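You operate a simulated robot arm through the tools that you are given. There is no shell and no other tool. Be economical: measure what you need, move in short steps, check, and stop when the job is done.

Carry out the task below with a simulated robot arm. There is one attempt and no reset: what you move stays moved.

JOB
Put the book of the colour written on the card on the reading stand and wind it to MID.
Fine: slide the stop up to the book first; drop the card in the pink dish.
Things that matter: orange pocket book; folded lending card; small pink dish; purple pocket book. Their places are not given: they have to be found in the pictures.

It is judged by the outcome, as a careful person would: the job done as asked, and still so three seconds after it is handed in. It fails if anything else is knocked over, pushed out of place, dropped, spilled or broken.

ROBOT AND FRAMES
A 7-joint arm with a two-finger parallel gripper, fixed in place. Base frame: the origin is at the foot of the arm, x ahead of it, y to its left, z up; the work surface is at about z = 0. Readings come in mm, rad, newtons and seconds.
With the tool pointing down near the work surface it reaches from about 240 to 620 mm from the base axis. Its first joint turns from -1.152 to 1.152 rad. Payload 2.6 kg.
Tool frame: the origin (TCP) lies between the finger pads and is the grasp point; the fingertips stand 30 mm ahead of it; z points along the fingers, y is the line along which they close. Largest opening 94 mm; finger width 28, thickness 10; the body of the gripper, 50 by 96 mm, starts 55 mm behind the TCP.
Orientation is that of the tool frame in the base frame, as a unit quaternion [x, y, z, w]. With the fingers straight down and closing along the base's y, the tool's x points along the base's -x, its y along +y and its z along -z.

CONTROLS
- The arm moves only by the tool step_arm. Its argument "steps" is text: rows parted by semicolons, each of 7 numbers parted by spaces: the turn, a rotation vector about the base's x, y, z in units of 45 degrees (1.0 is 45 degrees), then the shift along the base's x, y, z in units of 300 mm (1.0 is 300 mm), then the gripper command, from -1 (shut) to 1 (fully open), values between in proportion. In form: ax ay az dx dy dz grip; .... A call has 1 to 12 rows; each row is the pose to reach, as a shift and turn from the pose commanded when the call began. A call with a number of a shift or a turn outside -1 to 1 is refused whole. Each row takes 0.2 s and may step no farther than 50 mm and 0.15 rad from the row before; otherwise, or with a gripper value out of range, the whole call is refused. Where a pose cannot be reached the arm comes as near as it can. A force on the tool above 40 N (or 10 N above the force at the start of the call, whichever is more), or a blocked arm, ends the call early, and 0.2 s more pass. The fingers move at their own pace (about 72 mm/s each) and stop on an object; they squeeze with about 21 N. The grip force told is the motor's: it shows also when the fingers shut on nothing. Time passes only in rows, and 0.2 s behind the last, so rows that repeat a pose let the fingers close. It gives the time, the measured TCP pose, the force on the tool (base axes), the opening and the grip force at its end, in the units of the frame above (readings bear some noise).
- Cameras (640 x 400 px; columns grow to the right, rows downward): "scene" is fixed at [45.2, 437.5, 569.8]; the picture's right is [-0.69, -0.72, 0.00], its down [-0.37, 0.35, -0.86] and it looks along [0.62, -0.60, -0.51] (base axes); focal length 271 px, centre (320, 200). "wrist" rides on the gripper at [-37, 0, -58] in the tool frame; the picture's right is [0.00, -1.00, 0.00], its down [0.97, 0.00, -0.24] and it looks along [0.24, 0.00, 0.97] (tool axes); focal length 218 px, centre (320, 200).
- snapshot(camera): a new picture of that camera. No time passes.
- probe_pixels(camera, pixels): for up to 12 pixels [column, row] of the newest picture of that camera ("zoom" is the newest enlarged one), the place [x, y, z] in the base frame of the surface seen there, good to about 3 mm. No time passes.
- close_up(camera, box): a new picture of the part [left, top, right, bottom] of that camera's present view, enlarged. No time passes.
- close_job(): hands the job in; it is judged then, once.

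Work in short steps. Measure before you move; look again where a grasp or a placing could have gone wrong, and mend it. You have 80 turns and 46 pictures in all, those below and enlarged ones among them. Open the gripper and draw the arm clear of the work before you hand the job in, unless the task says otherwise; then end with one line.

The tools are called as a command line: name --argument value ..., lists and objects as JSON in quotes. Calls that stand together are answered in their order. step_arm: Moves the arm, as the interface text tells. Its arguments: {"type":"object","properties":{"steps":{"type":"string"}},"required":["steps"]} The other tools are called the same way: snapshot (camera) takes a picture; probe_pixels (camera, pixels) gives the place of the surface under pixels of a picture; close_up (camera, box) takes an enlarged picture of a part of a camera's view; close_job () hands the job in.

At the start:

```text
clock: 0.0
position: [315.9, 173.7, 397.2]
ee_rot: [0.0, 1.0, 0.0, 0.0]
force: [0.2, -1.5, 0.0]
gripper_width: 93.7
finger_force: 0.1
```

scene: 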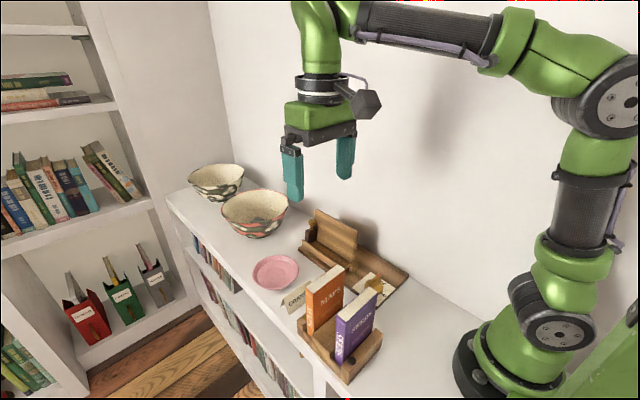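
wrist: 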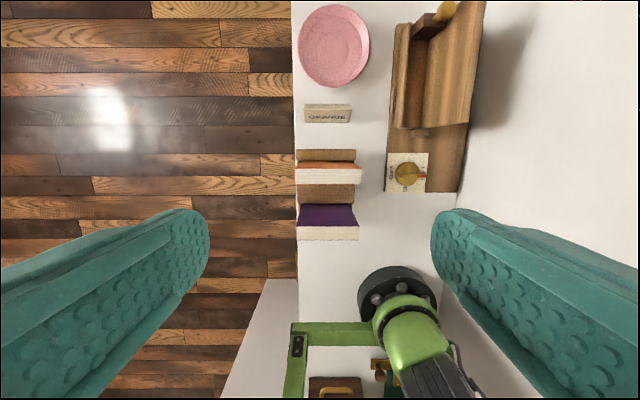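

The card (wrist about 328,113) seems to read "ORANGE". I'll enlarge the card, the stand and the dial to check.

close_up --camera "wrist" --box '[280, 90, 500, 250]'

close_up --camera "scene" --box '[240, 190, 420, 390]'

close_up --camera "wrist" --box '[370, 0, 500, 200]'

```text
2.50 times, centred on (390, 170) of wrist
```

zoom: 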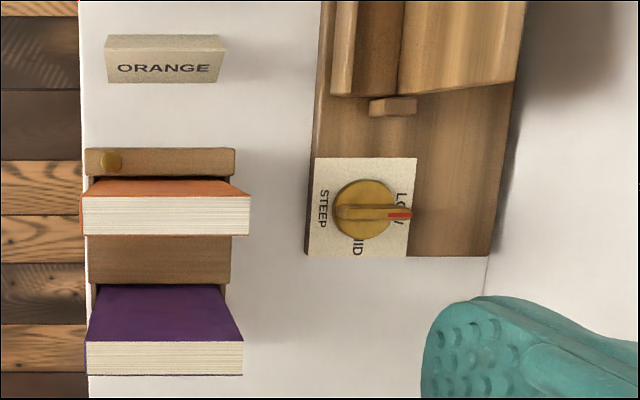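

```text
2.00 times, centred on (330, 290) of scene
```

zoom: 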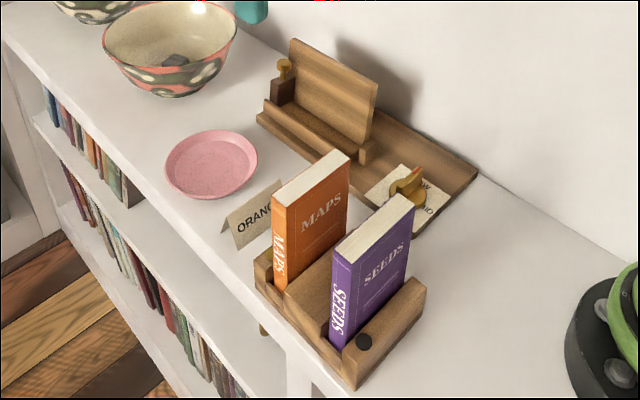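

```text
2.00 times, centred on (435, 100) of wrist
```

zoom: 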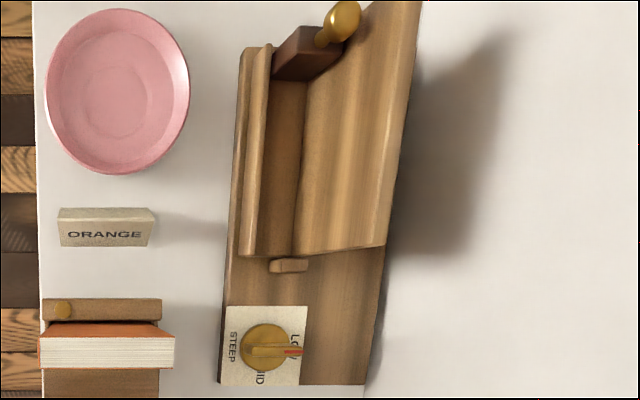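

The card reads ORANGE, and the dial's red pointer is at LOW (toward -y), with MID toward -x. Next I'll probe the key geometry.

probe_pixels --camera "wrist" --pixels '[[328, 108], [328, 119], [306, 105], [350, 105], [334, 45], [297, 45], [367, 45], [334, 87], [318, 154], [328, 174], [300, 174], [360, 174]]'

probe_pixels --camera "zoom" --pixels '[[250, 155], [265, 150], [300, 55], [340, 18], [290, 265], [268, 350], [293, 352], [245, 150], [380, 150], [228, 380], [260, 240], [300, 240]]'

close_up --camera "scene" --box '[290, 200, 420, 310]'

```text
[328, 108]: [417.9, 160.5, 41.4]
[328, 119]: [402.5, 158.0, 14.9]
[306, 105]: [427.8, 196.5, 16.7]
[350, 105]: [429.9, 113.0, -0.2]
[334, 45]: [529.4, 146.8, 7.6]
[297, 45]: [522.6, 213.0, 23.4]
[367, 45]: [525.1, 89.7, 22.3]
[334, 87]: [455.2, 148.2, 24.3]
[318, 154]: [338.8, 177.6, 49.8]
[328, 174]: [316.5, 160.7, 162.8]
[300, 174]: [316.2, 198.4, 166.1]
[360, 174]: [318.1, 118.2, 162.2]
```

```text
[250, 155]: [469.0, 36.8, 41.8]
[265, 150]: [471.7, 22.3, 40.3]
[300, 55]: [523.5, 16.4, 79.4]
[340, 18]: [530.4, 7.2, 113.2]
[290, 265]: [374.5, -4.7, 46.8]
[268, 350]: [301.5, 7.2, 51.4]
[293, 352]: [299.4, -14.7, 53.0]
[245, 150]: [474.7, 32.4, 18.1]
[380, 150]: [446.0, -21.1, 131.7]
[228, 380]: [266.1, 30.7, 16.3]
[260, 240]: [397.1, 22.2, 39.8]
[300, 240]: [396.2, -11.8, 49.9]
```

```text
3.64 times, centred on (355, 255) of scene
```

zoom: 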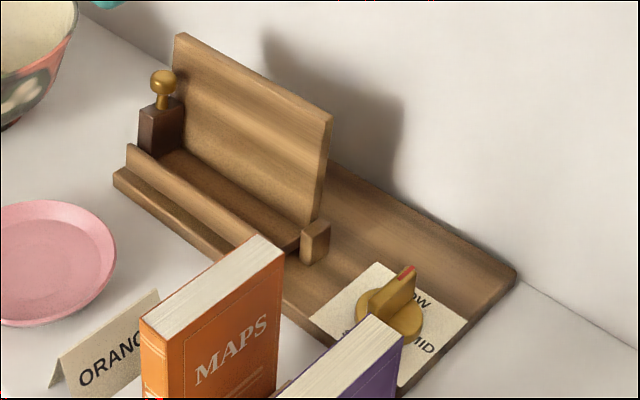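

probe_pixels --camera "zoom" --pixels '[[161, 78], [163, 100], [160, 105], [145, 130], [134, 152], [250, 230], [320, 228], [306, 250], [200, 180], [185, 40], [320, 115], [310, 210]]'

probe_pixels --camera "zoom" --pixels '[[408, 270], [385, 305], [370, 310], [255, 240], [150, 315], [280, 260], [230, 275], [190, 390], [400, 340], [375, 320], [215, 180], [270, 215]]'

```text
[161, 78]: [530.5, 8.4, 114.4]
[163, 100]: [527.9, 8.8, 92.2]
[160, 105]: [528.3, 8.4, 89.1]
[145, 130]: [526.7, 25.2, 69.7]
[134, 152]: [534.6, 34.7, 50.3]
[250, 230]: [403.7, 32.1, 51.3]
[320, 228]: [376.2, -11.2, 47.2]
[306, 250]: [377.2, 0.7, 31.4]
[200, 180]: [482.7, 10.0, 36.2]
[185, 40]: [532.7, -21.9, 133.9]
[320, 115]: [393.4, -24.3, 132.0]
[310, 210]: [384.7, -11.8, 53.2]
```

```text
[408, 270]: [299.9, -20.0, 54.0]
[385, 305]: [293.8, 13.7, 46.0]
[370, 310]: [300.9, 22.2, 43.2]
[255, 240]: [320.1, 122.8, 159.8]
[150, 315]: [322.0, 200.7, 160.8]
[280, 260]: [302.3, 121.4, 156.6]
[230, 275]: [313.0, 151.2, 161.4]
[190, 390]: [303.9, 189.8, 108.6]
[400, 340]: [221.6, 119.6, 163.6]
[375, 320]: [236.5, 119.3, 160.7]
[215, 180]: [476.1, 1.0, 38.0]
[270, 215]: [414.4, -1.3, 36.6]
```

The orange book's top is at z≈162, x 302–322, y 118–200. The ledge floor is at z≈37 and the slider knob is at (529,8). Next I'll check the wall, the bowls, the purple book and the rack.

probe_pixels --camera "scene" --pixels '[[400, 180], [284, 222], [258, 195], [372, 295], [342, 322], [342, 358], [308, 330], [345, 375], [370, 345], [290, 290], [311, 284], [318, 300]]'

probe_pixels --camera "wrist" --pixels '[[315, 104], [345, 104], [330, 105], [330, 111], [310, 121], [349, 121], [330, 122], [330, 163], [330, 167], [330, 182], [330, 228], [330, 240]]'

```text
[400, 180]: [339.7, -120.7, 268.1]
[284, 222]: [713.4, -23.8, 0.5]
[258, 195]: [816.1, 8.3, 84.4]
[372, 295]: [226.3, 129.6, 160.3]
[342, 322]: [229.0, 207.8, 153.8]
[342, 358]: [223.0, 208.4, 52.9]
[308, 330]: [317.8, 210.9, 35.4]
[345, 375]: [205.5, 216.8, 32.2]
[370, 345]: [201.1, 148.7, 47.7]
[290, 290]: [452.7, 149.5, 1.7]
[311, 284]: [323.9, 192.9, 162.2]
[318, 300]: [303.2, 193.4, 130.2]
```

```text
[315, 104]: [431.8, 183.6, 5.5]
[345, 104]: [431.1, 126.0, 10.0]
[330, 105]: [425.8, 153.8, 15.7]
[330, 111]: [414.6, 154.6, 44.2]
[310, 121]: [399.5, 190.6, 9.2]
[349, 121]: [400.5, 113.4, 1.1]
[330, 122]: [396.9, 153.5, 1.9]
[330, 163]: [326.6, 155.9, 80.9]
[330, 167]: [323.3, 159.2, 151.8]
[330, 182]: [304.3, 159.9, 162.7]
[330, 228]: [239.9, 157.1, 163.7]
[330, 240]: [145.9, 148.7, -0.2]
```

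The card is a tent with its ridge at x≈415, y≈156, z≈44. I'll move over it while yawing +90° so the fingers close along x, in two calls.

step_arm --steps "0 0 0.167 0.055 -0.01 -0.05 0; 0 0 0.333 0.11 -0.02 -0.1 0; 0 0 0.5 0.165 -0.03 -0.15 0; 0 0 0.667 0.22 -0.04 -0.2 0; 0 0 0.833 0.275 -0.05 -0.25 0; 0 0 1 0.33 -0.06 -0.3 0"

step_arm --steps "0 0 0.167 0 0 -0.08 0; 0 0 0.333 0 0 -0.16 0; 0 0 0.5 0 0 -0.24 0; 0 0 0.667 0 0 -0.32 0; 0 0 0.833 0 0 -0.4 0; 0 0 1 0 0 -0.48 0"

snapshot --camera "wrist"

snapshot --camera "scene"

```text
clock: 1.4
position: [415.8, 155.3, 307.2]
ee_rot: [-0.384, 0.923, 0.0, 0.0]
force: [0.1, 0.6, 0.2]
gripper_width: 47.0
finger_force: 0.0
```

```text
clock: 2.8
position: [417.0, 155.0, 163.1]
ee_rot: [0.708, -0.706, 0.0, 0.0]
force: [-0.4, -0.4, 0.9]
gripper_width: 46.9
finger_force: 0.1
```

```text
39 pictures are left
```

wrist: 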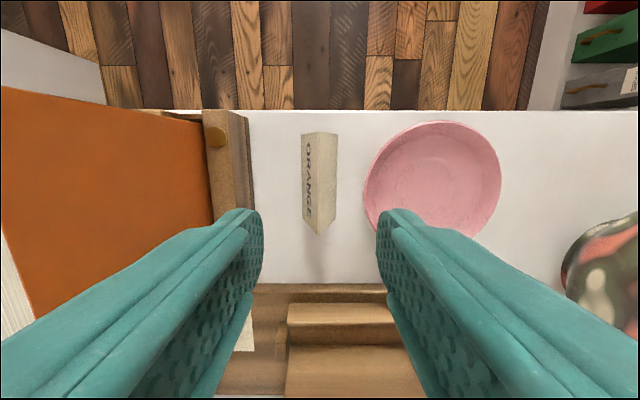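

```text
38 pictures are left
```

scene: 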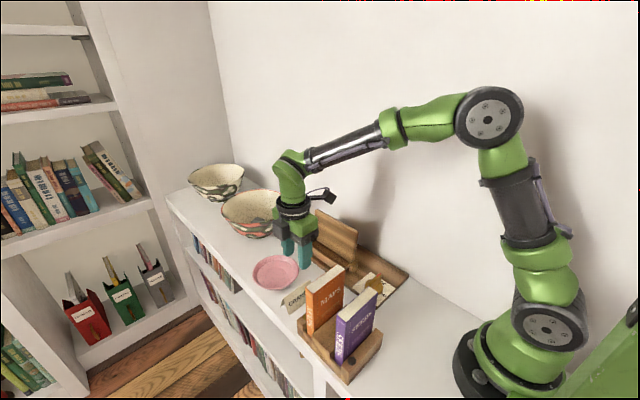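

The picture shows the fingers straddling the card (columns 302–337). I'll probe its ridge and ends before going down.

probe_pixels --camera "wrist" --pixels '[[317, 140], [319, 180], [319, 215], [319, 230], [304, 140], [335, 140], [330, 180], [308, 180], [432, 180], [432, 125], [370, 180], [500, 180]]'

close_up --camera "wrist" --box '[280, 110, 380, 250]'

```text
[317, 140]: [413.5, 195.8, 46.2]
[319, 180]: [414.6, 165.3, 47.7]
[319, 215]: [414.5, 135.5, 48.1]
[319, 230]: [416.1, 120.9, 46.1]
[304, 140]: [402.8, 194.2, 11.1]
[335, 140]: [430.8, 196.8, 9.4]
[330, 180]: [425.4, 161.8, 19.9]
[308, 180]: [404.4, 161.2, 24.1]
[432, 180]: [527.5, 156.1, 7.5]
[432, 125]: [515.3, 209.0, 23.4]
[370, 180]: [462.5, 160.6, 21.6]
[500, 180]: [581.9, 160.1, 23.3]
```

```text
2.86 times, centred on (330, 180) of wrist
```

zoom: 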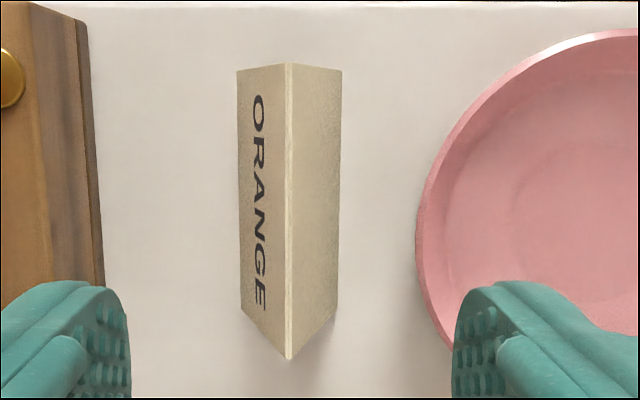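

The ridge is at x 414.5, y≈158, z 47. I'll go down to TCP z≈46 with the tips at z≈16, then close.

step_arm --steps "0 0 0 -0.007 0.01 -0.1 0; 0 0 0 -0.007 0.01 -0.2 0; 0 0 0 -0.007 0.01 -0.3 0; 0 0 0 -0.007 0.01 -0.39 0; 0 0 0 -0.007 0.01 -0.39 0; 0 0 0 -0.007 0.01 -0.39 -0.5; 0 0 0 -0.007 0.01 -0.39 -1; 0 0 0 -0.007 0.01 -0.39 -1; 0 0 0 -0.007 0.01 -0.39 -1"

snapshot --camera "wrist"

```text
clock: 4.8
position: [414.6, 159.3, 45.5]
ee_rot: [-0.707, 0.707, 0.0, 0.0]
force: [-0.3, -0.1, 1.1]
gripper_width: 21.0
finger_force: 20.8
```

```text
36 pictures are left
```

wrist: 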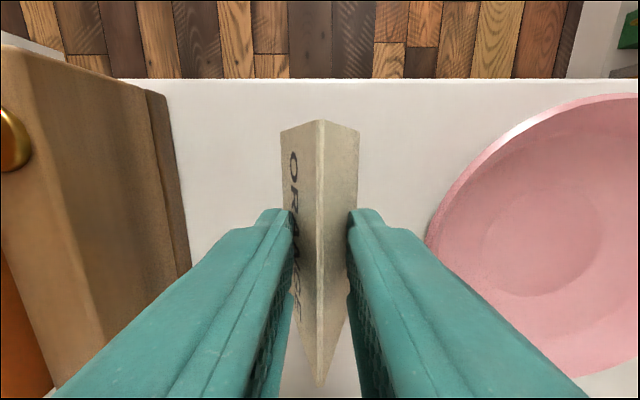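

The card is held at 21 mm. I'll lift it 60 mm and shift it over the dish centre at about (522, 150).

step_arm --steps "0 0 0 0 0 0.07 -1; 0 0 0 0 0 0.14 -1; 0 0 0 0 0 0.2 -1; 0 0 0 0.09 -0.008 0.2 -1; 0 0 0 0.18 -0.016 0.2 -1; 0 0 0 0.27 -0.024 0.2 -1; 0 0 0 0.36 -0.03 0.2 -1; 0 0 0 0.36 -0.03 0.2 -1"

snapshot --camera "wrist"

```text
clock: 6.6
position: [523.2, 149.2, 105.8]
ee_rot: [-0.707, 0.708, 0.001, 0.0]
force: [-0.1, -0.5, -0.1]
gripper_width: 20.6
finger_force: 21.2
```

```text
35 pictures are left
```

wrist: 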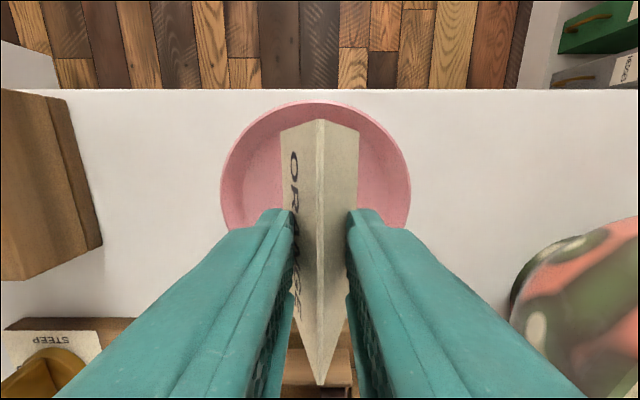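

The card is centred over the dish. I'll lower it about 49 mm, open a little, and rise.

step_arm --steps "0 0 0 0 0 -0.06 -1; 0 0 0 0 0 -0.12 -1; 0 0 0 0 0 -0.15 -1; 0 0 0 0 0 -0.163 -1; 0 0 0 0 0 -0.163 -1; 0 0 0 0 0 -0.163 -0.3; 0 0 0 0 0 -0.163 -0.1; 0 0 0 0 0 -0.163 -0.1; 0 0 0 0 0 -0.06 -0.1; 0 0 0 0 0 0.06 -0.1; 0 0 0 0 0 0.2 -0.1; 0 0 0 0 0 0.33 -0.1"

snapshot --camera "wrist"

```text
clock: 9.2
position: [523.4, 148.0, 203.6]
ee_rot: [0.707, -0.707, -0.001, -0.001]
force: [0.0, 0.0, -0.3]
gripper_width: 42.3
finger_force: 0.1
```

```text
34 pictures are left
```

wrist: 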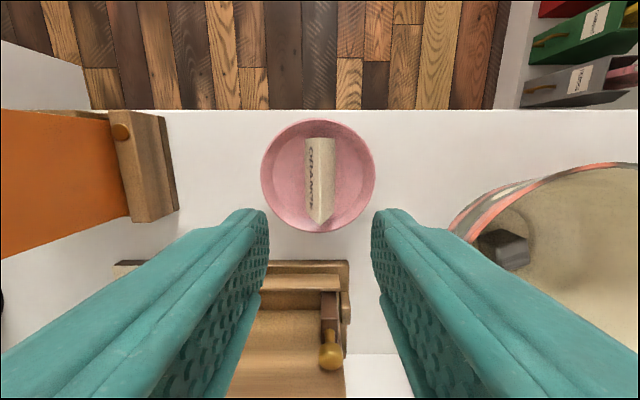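

The card rests in the dish. I'll go above the orange book at about (312.5, 159) at z≈240 and look from there.

step_arm --steps "0 0 0 0 0 0.12 0; 0 0 0 -0.15 0.01 0.12 0.28; 0 0 0 -0.3 0.02 0.12 0.28; 0 0 0 -0.45 0.03 0.12 0.28; 0 0 0 -0.6 0.037 0.12 0.28; 0 0 0 -0.703 0.037 0.12 0.28; 0 0 0 -0.703 0.037 0.12 0.28"

snapshot --camera "wrist"

close_up --camera "scene" --box '[290, 200, 420, 310]'

```text
clock: 10.8
position: [311.4, 160.1, 239.8]
ee_rot: [-0.707, 0.707, 0.0, -0.001]
force: [0.2, -0.4, 0.0]
gripper_width: 60.2
finger_force: 0.2
```

```text
33 pictures are left
```

wrist: 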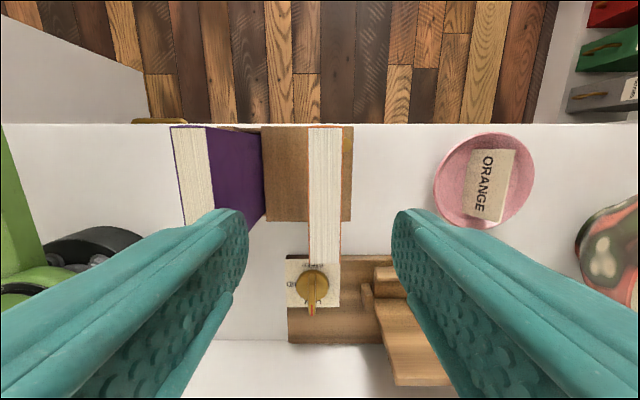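

```text
3.64 times, centred on (355, 255) of scene
```

zoom: 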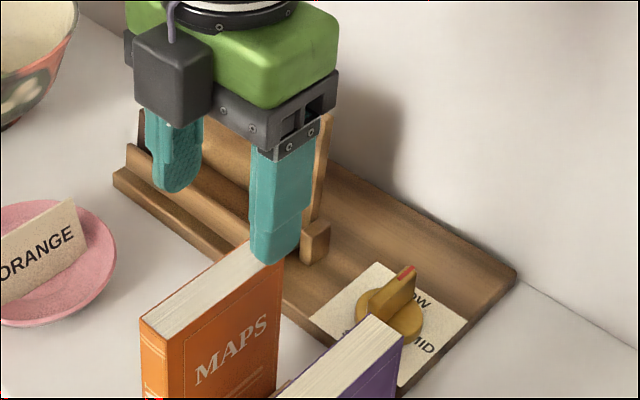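

The book top is seen at cols 308–342, rows 127–262. I'll probe its edges and the dial from here.

probe_pixels --camera "wrist" --pixels '[[311, 190], [338, 190], [325, 130], [325, 258], [311, 140], [338, 140], [340, 235], [347, 190], [285, 190], [255, 190], [209, 190], [190, 190]]'

close_up --camera "wrist" --box '[270, 240, 350, 330]'

```text
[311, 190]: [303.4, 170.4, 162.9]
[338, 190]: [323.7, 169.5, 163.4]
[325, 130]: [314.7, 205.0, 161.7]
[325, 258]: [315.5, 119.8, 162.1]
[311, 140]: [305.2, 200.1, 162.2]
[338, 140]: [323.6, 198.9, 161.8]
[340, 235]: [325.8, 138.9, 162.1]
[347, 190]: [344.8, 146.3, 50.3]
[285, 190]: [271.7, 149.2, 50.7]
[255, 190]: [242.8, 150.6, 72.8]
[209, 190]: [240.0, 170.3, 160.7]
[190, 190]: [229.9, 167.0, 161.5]
```

```text
4.44 times, centred on (310, 285) of wrist
```

zoom: 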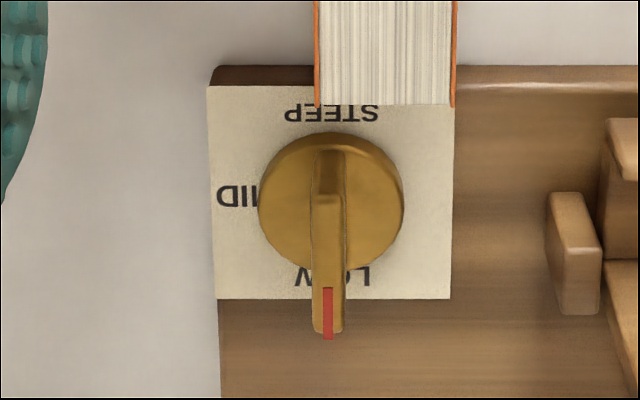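

The book is centred at (314.5, 161). I'll lower to TCP z≈148, so the fingers stay above the stand's back panel later, and grip.

step_arm --steps "0 0 0 0.01 0.003 -0.1 0.28; 0 0 0 0.01 0.003 -0.2 0.28; 0 0 0 0.01 0.003 -0.306 0.28; 0 0 0 0.01 0.003 -0.306 0.28; 0 0 0 0.01 0.003 -0.306 -0.3; 0 0 0 0.01 0.003 -0.306 -1; 0 0 0 0.01 0.003 -0.306 -1; 0 0 0 0.01 0.003 -0.306 -1"

```text
clock: 12.6
position: [314.0, 160.3, 146.2]
ee_rot: [-0.707, 0.707, 0.0, 0.0]
force: [-0.1, 0.0, 0.6]
gripper_width: 26.1
finger_force: 21.1
```

The book is gripped at 26 mm. I'll lift it straight up 160 mm and look.

step_arm --steps "0 0 0 0 0 0.04 -1; 0 0 0 0 0 0.09 -1; 0 0 0 0 0 0.15 -1; 0 0 0 0 0 0.22 -1; 0 0 0 0 0 0.3 -1; 0 0 0 0 0 0.38 -1; 0 0 0 0 0 0.46 -1; 0 0 0 0 0 0.53 -1; 0 0 0 0 0 0.53 -1"

snapshot --camera "scene"

snapshot --camera "wrist"

```text
clock: 14.6
position: [311.9, 161.3, 307.5]
ee_rot: [-0.707, 0.707, 0.0, 0.0]
force: [0.5, 0.3, -2.0]
gripper_width: 26.3
finger_force: 21.3
```

```text
30 pictures are left
```

scene: 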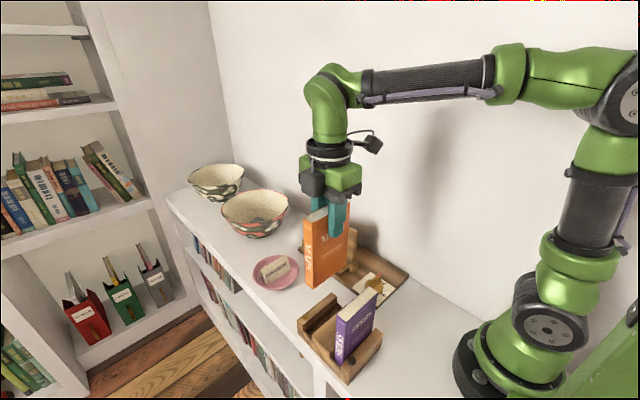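

```text
29 pictures are left
```

wrist: 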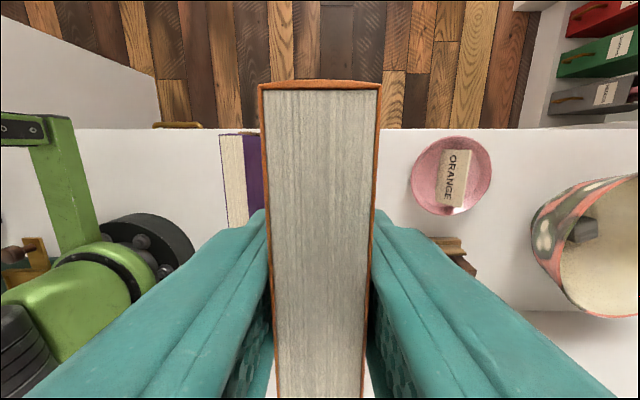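

Held firmly; the book's lower corners are visible in the scene near (305,285) and (344,262). I'll enlarge to probe the book's bottom.

close_up --camera "scene" --box '[280, 190, 400, 300]'

```text
3.64 times, centred on (340, 245) of scene
```

zoom: 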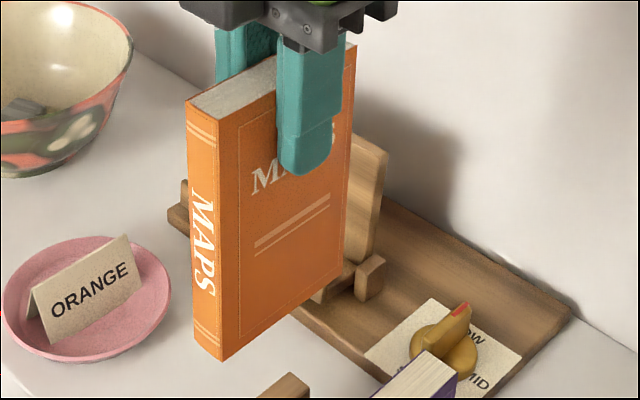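

probe_pixels --camera "zoom" --pixels '[[222, 354], [225, 352], [338, 272], [197, 340], [220, 200], [191, 110], [221, 115], [345, 70], [382, 160], [365, 265], [350, 275], [330, 292]]'

```text
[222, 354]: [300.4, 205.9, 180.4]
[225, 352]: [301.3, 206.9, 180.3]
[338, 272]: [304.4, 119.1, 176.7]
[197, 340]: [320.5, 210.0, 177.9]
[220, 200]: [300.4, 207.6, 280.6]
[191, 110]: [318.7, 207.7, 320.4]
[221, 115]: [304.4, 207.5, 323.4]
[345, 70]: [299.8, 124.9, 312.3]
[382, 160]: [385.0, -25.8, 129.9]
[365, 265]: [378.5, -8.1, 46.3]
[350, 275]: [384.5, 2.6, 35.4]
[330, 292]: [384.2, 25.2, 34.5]
```

The book's bottom is about 130 mm below the TCP, and its width runs +46/-42 about the TCP. I'll turn it -90° (cover toward +y, spine toward +x) while carrying it over the stand at this height.

step_arm --steps "0 0 -0.167 0.067 -0.045 0 -1; 0 0 -0.333 0.134 -0.09 0 -1; 0 0 -0.5 0.2 -0.135 0 -1; 0 0 -0.667 0.27 -0.18 0 -1; 0 0 -0.833 0.335 -0.225 0 -1; 0 0 -1 0.403 -0.27 0 -1"

step_arm --steps "0 0 -0.167 0 -0.045 0 -1; 0 0 -0.333 0 -0.09 0 -1; 0 0 -0.5 0 -0.135 0 -1; 0 0 -0.667 0 -0.18 0 -1; 0 0 -0.833 0 -0.225 0 -1; 0 0 -1 0 -0.27 0 -1; 0 0 -1 0 -0.27 0 -1"

close_up --camera "scene" --box '[250, 150, 410, 300]'

snapshot --camera "wrist"

```text
clock: 16.0
position: [434.6, 80.9, 307.6]
ee_rot: [-0.381, 0.925, 0.0, 0.0]
force: [-0.3, 0.3, -2.2]
gripper_width: 26.2
finger_force: 20.4
```

```text
clock: 17.6
position: [434.2, 0.0, 307.6]
ee_rot: [0.001, 1.0, -0.001, 0.0]
force: [-0.3, 1.2, -2.1]
gripper_width: 26.1
finger_force: 20.7
```

```text
2.67 times, centred on (330, 225) of scene
```

zoom: 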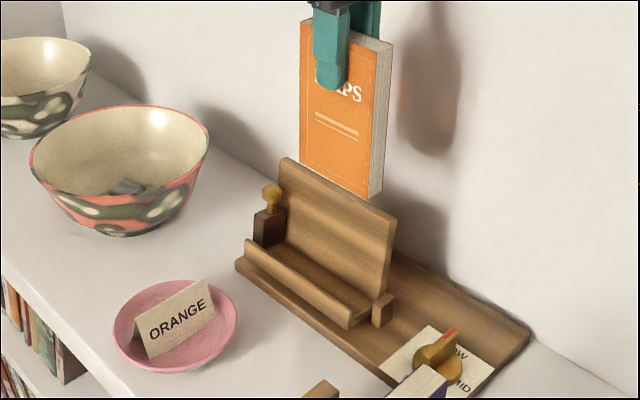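

```text
26 pictures are left
```

wrist: 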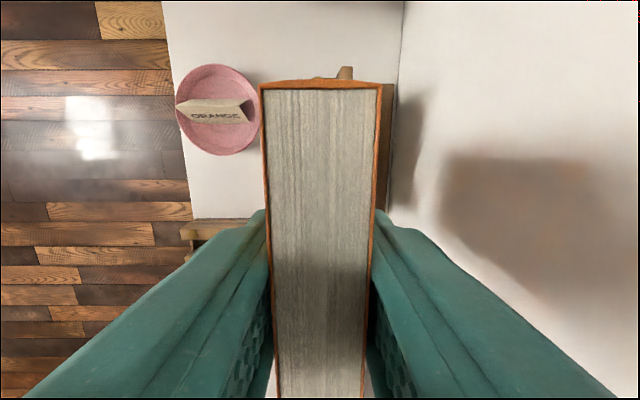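

The stand is now in clear view. I'll probe the channel (lip, floor, panel, end stop, slider) and the book's lower corners.

close_up --camera "scene" --box '[305, 200, 405, 280]'

probe_pixels --camera "zoom" --pixels '[[0, 0]]'

```text
5.00 times, centred on (355, 240) of scene
```

zoom: 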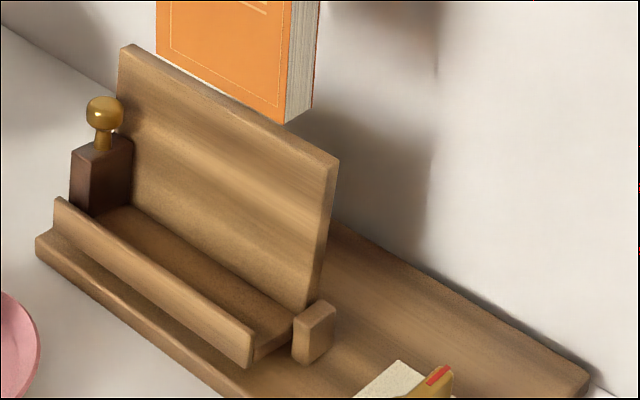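

```text
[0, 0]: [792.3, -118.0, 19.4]
```

probe_pixels --camera "zoom" --pixels '[[246, 346], [236, 338], [258, 352], [285, 325], [270, 320], [230, 290], [292, 292], [240, 260], [312, 308], [297, 325], [318, 322], [310, 350]]'

probe_pixels --camera "zoom" --pixels '[[320, 165], [300, 150], [130, 55], [280, 118], [165, 55], [298, 115], [85, 155], [115, 150], [80, 190], [100, 200], [110, 180], [334, 165]]'

```text
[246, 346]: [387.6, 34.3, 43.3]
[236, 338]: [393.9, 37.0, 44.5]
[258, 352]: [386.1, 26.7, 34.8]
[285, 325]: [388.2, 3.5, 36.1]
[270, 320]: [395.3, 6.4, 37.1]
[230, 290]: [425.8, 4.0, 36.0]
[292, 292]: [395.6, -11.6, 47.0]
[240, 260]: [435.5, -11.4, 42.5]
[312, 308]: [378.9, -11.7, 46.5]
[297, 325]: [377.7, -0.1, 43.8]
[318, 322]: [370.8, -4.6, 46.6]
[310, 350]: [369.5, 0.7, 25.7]
```

```text
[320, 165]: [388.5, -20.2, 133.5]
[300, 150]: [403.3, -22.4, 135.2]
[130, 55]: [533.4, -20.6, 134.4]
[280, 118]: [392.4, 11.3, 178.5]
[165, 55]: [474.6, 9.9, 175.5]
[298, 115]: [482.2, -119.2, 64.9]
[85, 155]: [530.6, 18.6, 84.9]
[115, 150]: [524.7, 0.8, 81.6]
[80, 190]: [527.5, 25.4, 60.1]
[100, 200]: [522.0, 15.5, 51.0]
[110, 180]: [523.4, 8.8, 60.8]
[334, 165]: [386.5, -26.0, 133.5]
```

The channel: floor z≈36.5, panel foot y≈-11, panel top y≈-22 at z 134, lip inner y≈28, end stop inner face x≈379. I'll tilt the book 4° back and lower it to about 5 mm above the floor.

step_arm --steps "0.03 0 0 0 -0.007 -0.08 -1; 0.06 0 0 0 -0.007 -0.16 -1; 0.089 0 0 0 -0.007 -0.24 -1; 0.089 0 0 0 -0.007 -0.31 -1; 0.089 0 0 0 -0.007 -0.37 -1; 0.089 0 0 0 -0.007 -0.42 -1; 0.089 0 0 0 -0.007 -0.447 -1; 0.089 0 0 0 -0.007 -0.447 -1"

close_up --camera "scene" --box '[305, 190, 405, 280]'

```text
clock: 19.4
position: [434.8, -2.1, 172.6]
ee_rot: [0.0, 0.999, 0.035, 0.001]
force: [0.0, 0.1, -1.2]
gripper_width: 26.2
finger_force: 21.0
```

```text
4.44 times, centred on (355, 235) of scene
```

zoom: 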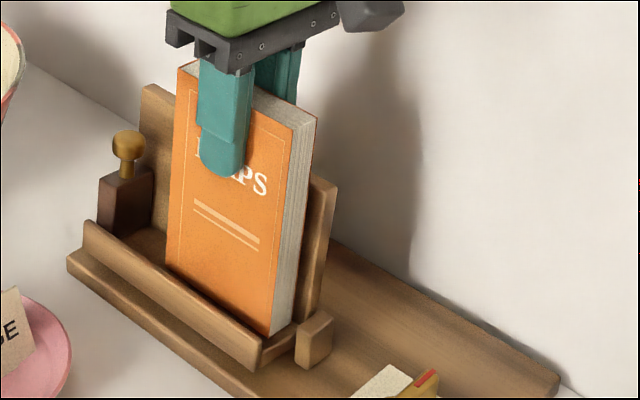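

The book sits inside the channel, just above the floor. I'll lower it in small steps until contact.

step_arm --steps "0 0 0 0 0 -0.004 -1; 0 0 0 0 0 -0.008 -1; 0 0 0 0 0 -0.012 -1; 0 0 0 0 0 -0.012 -1"

```text
clock: 20.4
position: [434.0, -2.4, 171.6]
ee_rot: [0.0, 0.999, 0.035, 0.001]
force: [-4.7, -2.0, 10.4]
gripper_width: 26.0
finger_force: 20.9
```

Contact at z≈171.6 with 10 N upward. I'll check whether that is the ledge floor.

close_up --camera "scene" --box '[325, 235, 395, 280]'

```text
8.89 times, centred on (360, 258) of scene
```

zoom: 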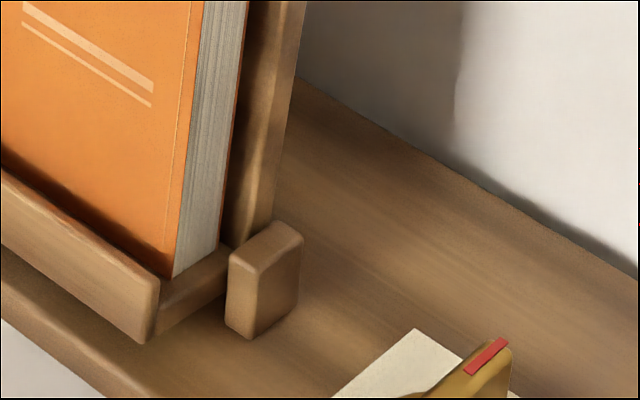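

It is standing on the ledge floor. I'll open the fingers a little, let it settle, then withdraw up along the tool axis.

step_arm --steps "0 0 0 0 0 0.003 -0.35; 0 0 0 0 0 0.003 -0.25; 0 0 0 0 0 0.003 -0.2; 0 0 0 0 0 0.003 -0.2; 0 0 0 0 -0.002 0.03 -0.2; 0 0 0 0 -0.005 0.07 -0.2; 0 0 0 0 -0.01 0.14 -0.2; 0 0 0 0 -0.015 0.24 -0.2; 0 0 0 0 -0.015 0.34 -0.2"

close_up --camera "scene" --box '[280, 160, 420, 290]'

snapshot --camera "wrist"

```text
clock: 22.4
position: [435.1, -7.6, 272.3]
ee_rot: [0.001, 0.999, 0.035, 0.0]
force: [-0.5, 0.4, 0.1]
gripper_width: 37.6
finger_force: 0.0
```

```text
3.08 times, centred on (350, 225) of scene
```

zoom: 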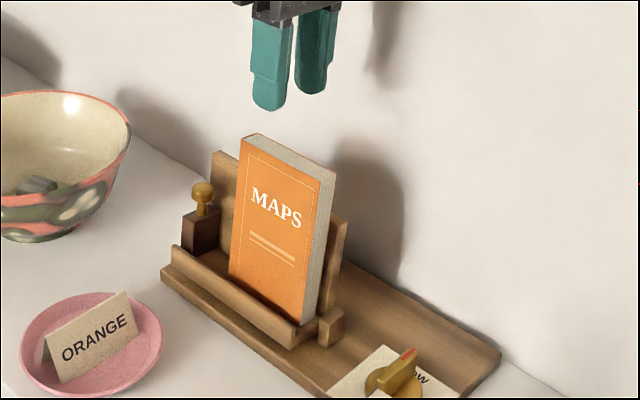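

```text
21 pictures are left
```

wrist: 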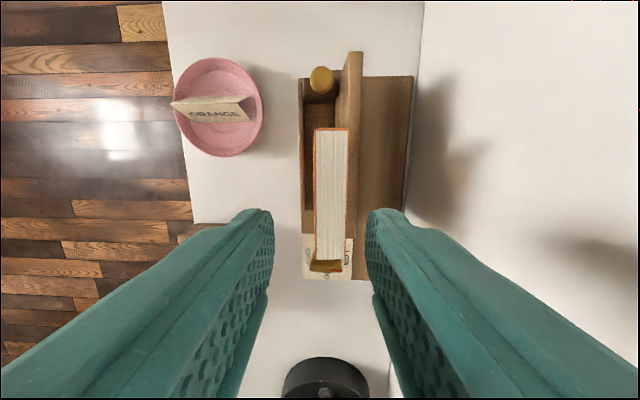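

The book leans on the panel. Before pushing the slider from its +x side, I'll check its extents and the clearance to the bowl.

probe_pixels --camera "scene" --pixels '[[286, 212], [288, 204], [280, 225], [275, 200]]'

probe_pixels --camera "wrist" --pixels '[[321, 80], [310, 95], [318, 93], [312, 90], [306, 75], [355, 60], [330, 140], [330, 255], [320, 180], [308, 150]]'

```text
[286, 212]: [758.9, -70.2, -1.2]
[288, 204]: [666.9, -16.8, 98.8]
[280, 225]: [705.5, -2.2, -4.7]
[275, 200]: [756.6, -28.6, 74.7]
```

```text
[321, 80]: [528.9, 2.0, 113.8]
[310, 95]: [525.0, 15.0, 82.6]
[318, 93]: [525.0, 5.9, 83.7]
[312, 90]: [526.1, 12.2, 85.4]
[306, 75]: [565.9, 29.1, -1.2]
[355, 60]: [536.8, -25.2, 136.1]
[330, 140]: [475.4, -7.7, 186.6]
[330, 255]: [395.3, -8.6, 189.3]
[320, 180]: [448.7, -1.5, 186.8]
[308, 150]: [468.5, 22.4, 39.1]
```

Clear: the bowl starts at about x 660. I'll untilt, shut the fingers and move to x≈578, y≈7.

step_arm --steps "-0.03 0 0 0.08 0.01 0 -0.5; -0.06 0 0 0.16 0.02 0 -1; -0.089 0 0 0.24 0.03 0 -1; -0.089 0 0 0.32 0.04 0 -1; -0.089 0 0 0.4 0.049 0 -1; -0.089 0 0 0.475 0.049 0 -1; -0.089 0 0 0.475 0.049 -0.12 -1; -0.089 0 0 0.475 0.049 -0.24 -1; -0.089 0 0 0.475 0.049 -0.24 -1"

snapshot --camera "wrist"

close_up --camera "scene" --box '[270, 170, 400, 280]'

```text
clock: 24.4
position: [577.4, 9.8, 199.6]
ee_rot: [0.0, 1.0, 0.0, 0.0]
force: [-0.4, -0.3, -0.1]
gripper_width: 0.0
finger_force: 21.4
out of reach, approached as far as the arm can: row 6
```

```text
20 pictures are left
```

wrist: 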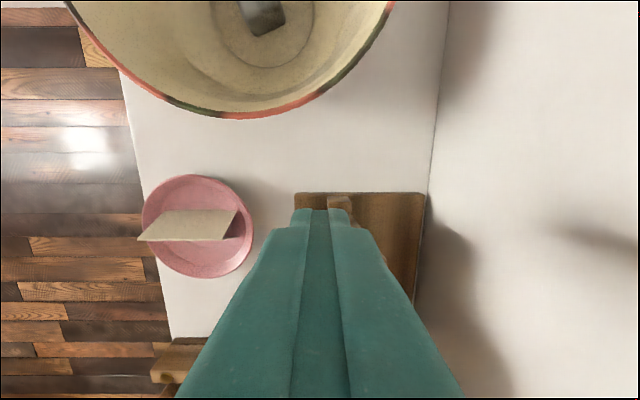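

```text
3.64 times, centred on (335, 225) of scene
```

zoom: 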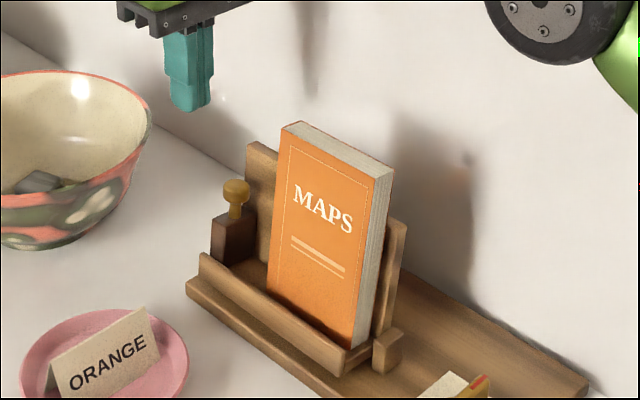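

Now check the nearest bowl rim and the stand's +x end.

probe_pixels --camera "wrist" --pixels '[[230, 116], [300, 104], [230, 119], [340, 200], [300, 198], [337, 194], [320, 205]]'

```text
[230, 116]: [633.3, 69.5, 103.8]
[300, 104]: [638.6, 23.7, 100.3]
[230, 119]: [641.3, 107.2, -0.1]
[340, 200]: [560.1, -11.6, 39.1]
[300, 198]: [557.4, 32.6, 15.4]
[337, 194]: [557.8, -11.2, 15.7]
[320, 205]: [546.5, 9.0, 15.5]
```

The bowl rim is about 635 at z 104, and the ledge ends at x≈545. I'll lean the gripper 10° toward +x so its body keeps clear of the book, and descend to x≈568, z≈95 behind the slider.

step_arm --steps "0 0.07 0 -0.01 -0.006 -0.07 -1; 0 0.14 0 -0.02 -0.006 -0.14 -1; 0 0.222 0 -0.03 -0.006 -0.21 -1; 0 0.222 0 -0.03 -0.006 -0.28 -1; 0 0.222 0 -0.03 -0.006 -0.35 -1; 0 0.222 0 -0.03 -0.006 -0.35 -1"

close_up --camera "scene" --box '[270, 170, 400, 280]'

```text
clock: 25.8
position: [568.1, 6.6, 94.8]
ee_rot: [0.0, 0.996, -0.001, -0.087]
force: [0.3, 0.3, 0.0]
gripper_width: 0.0
finger_force: 21.3
```

```text
3.64 times, centred on (335, 225) of scene
```

zoom: 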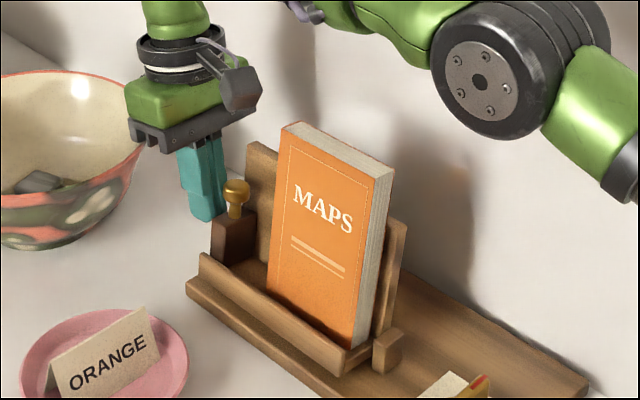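

The fingers stand right behind the slider block. I'll push slowly toward -x, 32 mm first.

step_arm --steps "0 0.0 0 -0.015 0 0 -1; 0 0 0 -0.03 0 0 -1; 0 0 0 -0.045 0 0 -1; 0 0 0 -0.06 0 0 -1; 0 0 0 -0.075 0 0 -1; 0 0 0 -0.09 0 0 -1; 0 0 0 -0.107 0 0 -1; 0 0 0 -0.107 0 0 -1"

close_up --camera "scene" --box '[270, 170, 400, 280]'

```text
clock: 27.6
position: [535.5, 5.9, 95.2]
ee_rot: [0.001, 0.996, 0.0, -0.088]
force: [0.2, 0.3, 0.5]
gripper_width: 0.1
finger_force: 21.0
```

```text
3.64 times, centred on (335, 225) of scene
```

zoom: 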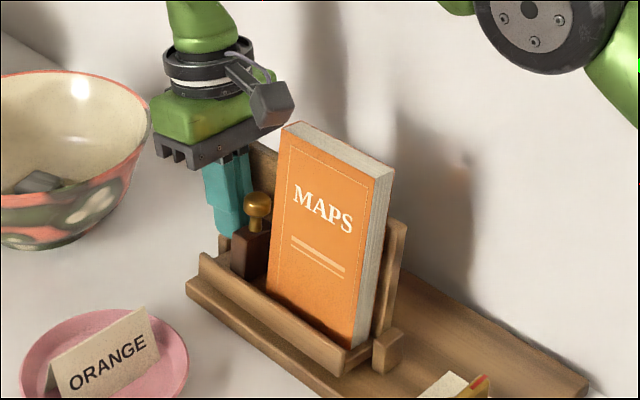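

The slider follows easily. I'll measure the gap that remains.

probe_pixels --camera "zoom" --pixels '[[257, 200], [262, 250], [255, 262], [245, 260], [272, 250], [240, 245], [275, 270], [285, 200]]'

```text
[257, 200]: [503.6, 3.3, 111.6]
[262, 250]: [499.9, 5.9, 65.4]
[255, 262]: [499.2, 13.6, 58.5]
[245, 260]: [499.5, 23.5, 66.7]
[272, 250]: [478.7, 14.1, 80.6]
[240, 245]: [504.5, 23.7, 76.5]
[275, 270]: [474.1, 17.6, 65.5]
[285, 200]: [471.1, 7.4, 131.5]
```

The gap is about 19 mm (block face 499.5, book edge ≈480). I'll push 17 mm more and check.

step_arm --steps "0 0 0 -0.015 0 0 -1; 0 0 0 -0.03 0 0 -1; 0 0 0 -0.045 0 0 -1; 0 0 0 -0.057 0 0 -1; 0 0 0 -0.057 0 0 -1"

close_up --camera "scene" --box '[310, 215, 380, 265]'

```text
clock: 28.8
position: [517.5, 5.9, 93.9]
ee_rot: [0.0, 0.996, 0.0, -0.087]
force: [1.2, 0.1, 0.6]
gripper_width: 0.4
finger_force: 20.9
```

```text
8.00 times, centred on (345, 240) of scene
```

zoom: 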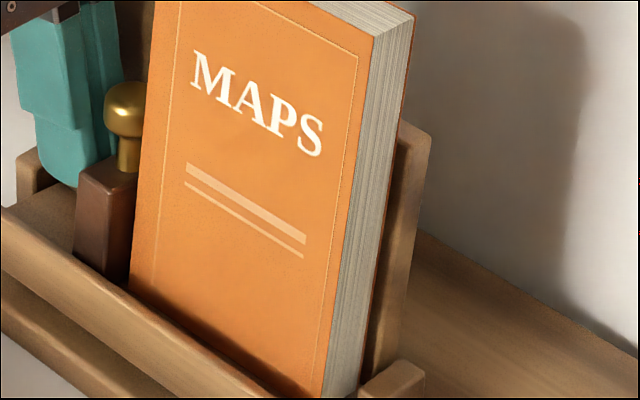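

Nearly touching. I'll creep 3 mm more and watch the force.

step_arm --steps "0 0 0 -0.003 0 0 -1; 0 0 0 -0.006 0 0 -1; 0 0 0 -0.01 0 0 -1; 0 0 0 -0.01 0 0 -1"

close_up --camera "scene" --box '[310, 215, 380, 265]'

```text
clock: 29.8
position: [515.7, 5.6, 95.7]
ee_rot: [0.001, 0.996, 0.0, -0.087]
force: [0.1, -0.4, 0.1]
gripper_width: 0.1
finger_force: 20.8
```

```text
8.00 times, centred on (345, 240) of scene
```

zoom: 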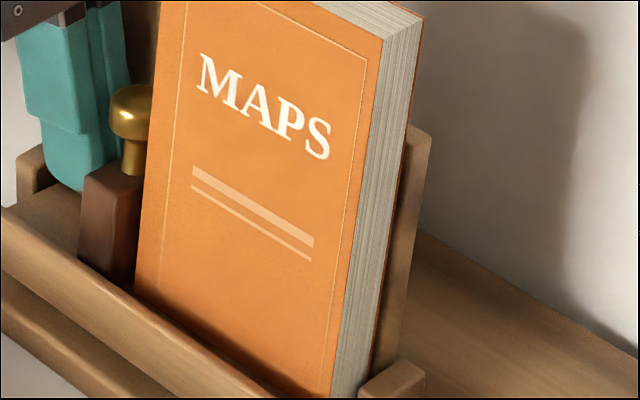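

The book shifted with the slider, so they are in contact. I'll back off in +x and rise.

step_arm --steps "0 0 0 0.03 0 0 -1; 0 0 0 0.06 0 0.02 -1; 0 0 0 0.06 0 0.12 -1; 0 0 0 0.06 0 0.24 -1; 0 0 0 0.06 0 0.36 -1; 0 -0.07 0 0.06 0 0.48 -1; 0 -0.14 0 0.06 0 0.6 -1; 0 -0.222 0 0.06 0 0.72 -1; 0 -0.222 0 0.06 0 0.72 -1"

close_up --camera "scene" --box '[280, 170, 420, 290]'

```text
clock: 31.8
position: [535.2, 4.1, 313.3]
ee_rot: [0.0, 1.0, 0.0, 0.001]
force: [-0.3, -0.2, 0.1]
gripper_width: 0.0
finger_force: 20.8
```

```text
3.33 times, centred on (350, 230) of scene
```

zoom: 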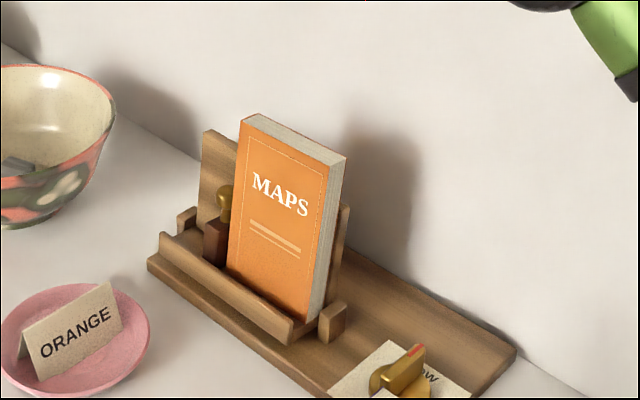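

The book and stop are good. Now I'll move over the dial at about (298, 2) with yaw +90° and the fingers half open.

step_arm --steps "0 0 0.167 -0.067 0 0 -1; 0 0 0.333 -0.134 0 0 -1; 0 0 0.5 -0.2 0 0 -1; 0 0 0.667 -0.267 0 0 -0.5; 0 0 0.833 -0.333 0 0 -0.2; 0 0 1 -0.4 0 0 -0.2"

step_arm --steps "0 0 0.167 -0.067 0 0 -0.2; 0 0 0.333 -0.134 0 0 -0.2; 0 0 0.5 -0.2 0 0 -0.2; 0 0 0.667 -0.267 0 0 -0.2; 0 0 0.833 -0.333 0 0 -0.2; 0 0 1 -0.39 0 0 -0.2; 0 0 1 -0.39 0 -0.15 -0.2; 0 0 1 -0.39 0 -0.3 -0.2; 0 0 1 -0.39 0 -0.42 -0.2; 0 0 1 -0.39 0 -0.42 -0.2"

snapshot --camera "wrist"

```text
clock: 33.2
position: [413.2, 5.5, 310.4]
ee_rot: [-0.384, 0.923, 0.001, 0.0]
force: [0.1, 0.0, -0.3]
gripper_width: 37.4
finger_force: 0.0
```

```text
clock: 35.4
position: [294.9, 4.7, 184.6]
ee_rot: [-0.707, 0.707, 0.0, 0.001]
force: [0.5, -0.9, -0.1]
gripper_width: 37.3
finger_force: 0.0
```

```text
13 pictures are left
```

wrist: 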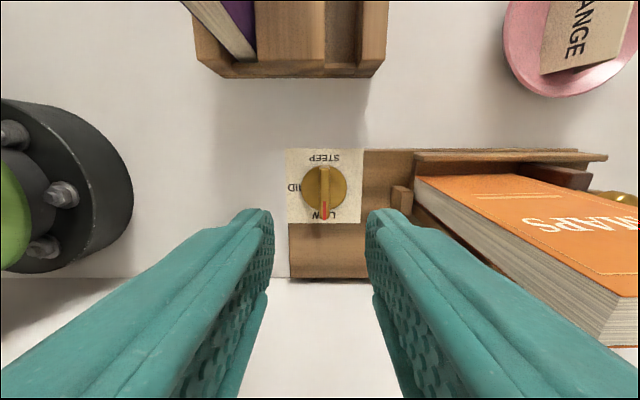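

Good view of the dial at (324,187). I'll probe the bar ends and the disc edges.

close_up --camera "wrist" --box '[280, 140, 370, 230]'

probe_pixels --camera "wrist" --pixels '[[324, 217], [324, 205], [324, 190], [324, 175], [324, 169], [307, 187], [341, 187], [312, 175], [337, 198], [290, 153], [360, 153], [358, 220]]'

```text
4.44 times, centred on (325, 185) of wrist
```

zoom: 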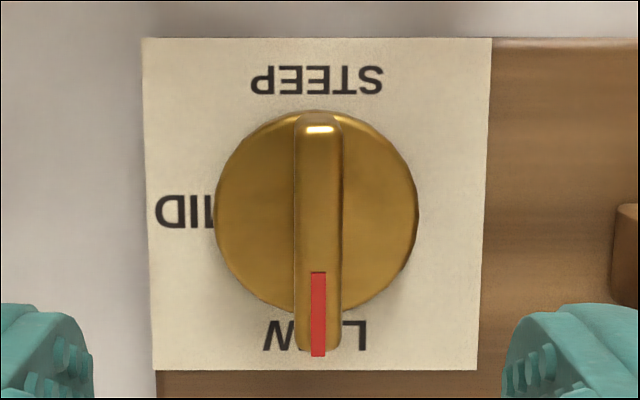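

```text
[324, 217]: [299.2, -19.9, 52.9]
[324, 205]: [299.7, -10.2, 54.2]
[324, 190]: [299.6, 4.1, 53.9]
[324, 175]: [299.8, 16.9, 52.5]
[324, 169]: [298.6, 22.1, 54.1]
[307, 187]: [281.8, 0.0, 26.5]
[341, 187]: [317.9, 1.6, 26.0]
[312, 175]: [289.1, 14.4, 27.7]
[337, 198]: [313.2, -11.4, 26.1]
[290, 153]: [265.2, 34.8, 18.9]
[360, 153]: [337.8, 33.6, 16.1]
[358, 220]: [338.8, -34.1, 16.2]
```

The dial axis is ≈(300, 0.5), the bar lies along y at z 27–54, and it is about 9 mm thick. I'll descend so the fingers straddle the bar, then close.

step_arm --steps "0 0 0 0.016 -0.013 -0.1 -0.2; 0 0 0 0.016 -0.013 -0.2 -0.2; 0 0 0 0.016 -0.013 -0.3 -0.2; 0 0 0 0.016 -0.013 -0.38 -0.2; 0 0 0 0.016 -0.013 -0.4 -0.2; 0 0 0 0.016 -0.013 -0.4 -0.2; 0 0 0 0.016 -0.013 -0.4 -0.6; 0 0 0 0.016 -0.013 -0.4 -1; 0 0 0 0.016 -0.013 -0.4 -1; 0 0 0 0.016 -0.013 -0.4 -1"

snapshot --camera "wrist"

```text
clock: 37.6
position: [300.0, 1.8, 63.8]
ee_rot: [-0.706, 0.708, 0.002, -0.001]
force: [-10.7, -0.9, 2.5]
gripper_width: 10.0
finger_force: 43.3
```

```text
11 pictures are left
```

wrist: 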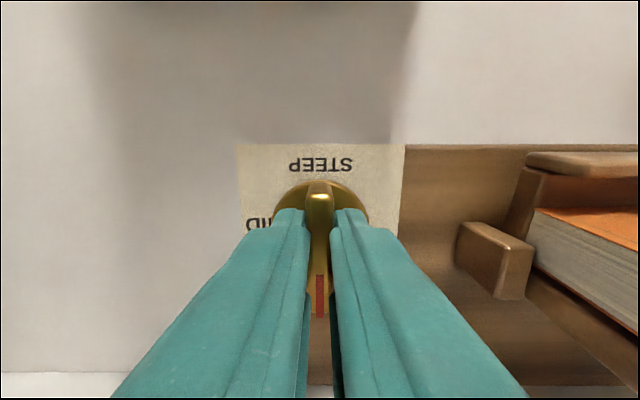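

The bar is gripped, but with an 11 N side load in x. I'll shift 1.2 mm to relieve it.

step_arm --steps "0 0 0 -0.004 -0.003 0 -1; 0 0 0 -0.004 -0.003 0 -1"

```text
clock: 38.2
position: [300.1, 2.6, 64.2]
ee_rot: [0.708, -0.706, 0.0, 0.0]
force: [0.1, 10.2, -17.3]
gripper_width: 9.8
finger_force: 43.3
```

There are leftover friction loads, so I'll reopen and regrip to clear them.

step_arm --steps "0 0 0 0 0 0 -0.6; 0 0 0 0 0 0 -0.6; 0 0 0 0 0 0 -0.6"

step_arm --steps "0 0 0 0 0 0 -0.8; 0 0 0 0 0 0 -1; 0 0 0 0 0 0 -1; 0 0 0 0 0 0 -1"

```text
clock: 39.0
position: [300.2, 1.0, 63.7]
ee_rot: [-0.707, 0.707, 0.0, 0.0]
force: [1.1, 0.6, -0.4]
gripper_width: 19.0
finger_force: 0.1
```

```text
clock: 40.0
position: [299.0, 1.1, 65.0]
ee_rot: [-0.707, 0.707, -0.001, 0.0]
force: [-0.3, -0.2, 0.4]
gripper_width: 9.6
finger_force: 43.3
```

Clean grip with zero load. I'll turn clockwise 45°, keeping the position.

step_arm --steps "0 0 -0.1 0 0 0 -1; 0 0 -0.2 0 0 0 -1; 0 0 -0.3 0 0 0 -1; 0 0 -0.4 0 0 0 -1; 0 0 -0.5 0 0 0 -1; 0 0 -0.6 0 0 0 -1; 0 0 -0.7 0 0 0 -1; 0 0 -0.8 0 0 0 -1; 0 0 -0.9 0 0 0 -1; 0 0 -1 0 0 0 -1; 0 0 -1 0 0 0 -1"

snapshot --camera "scene"

```text
clock: 42.4
position: [300.0, 1.3, 66.0]
ee_rot: [-0.382, 0.924, 0.0, -0.001]
force: [13.7, 7.0, -36.3]
gripper_width: 10.0
finger_force: 43.5
```

```text
10 pictures are left
```

scene: 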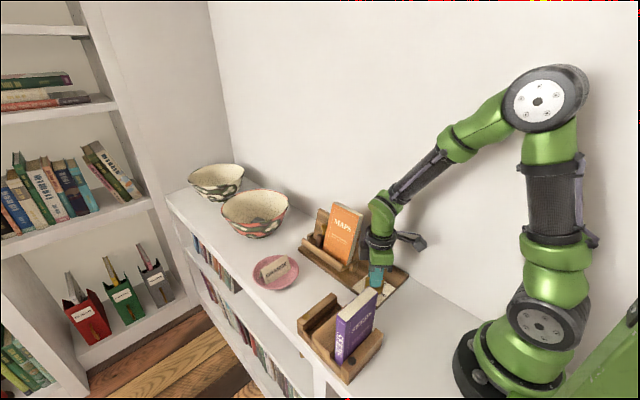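

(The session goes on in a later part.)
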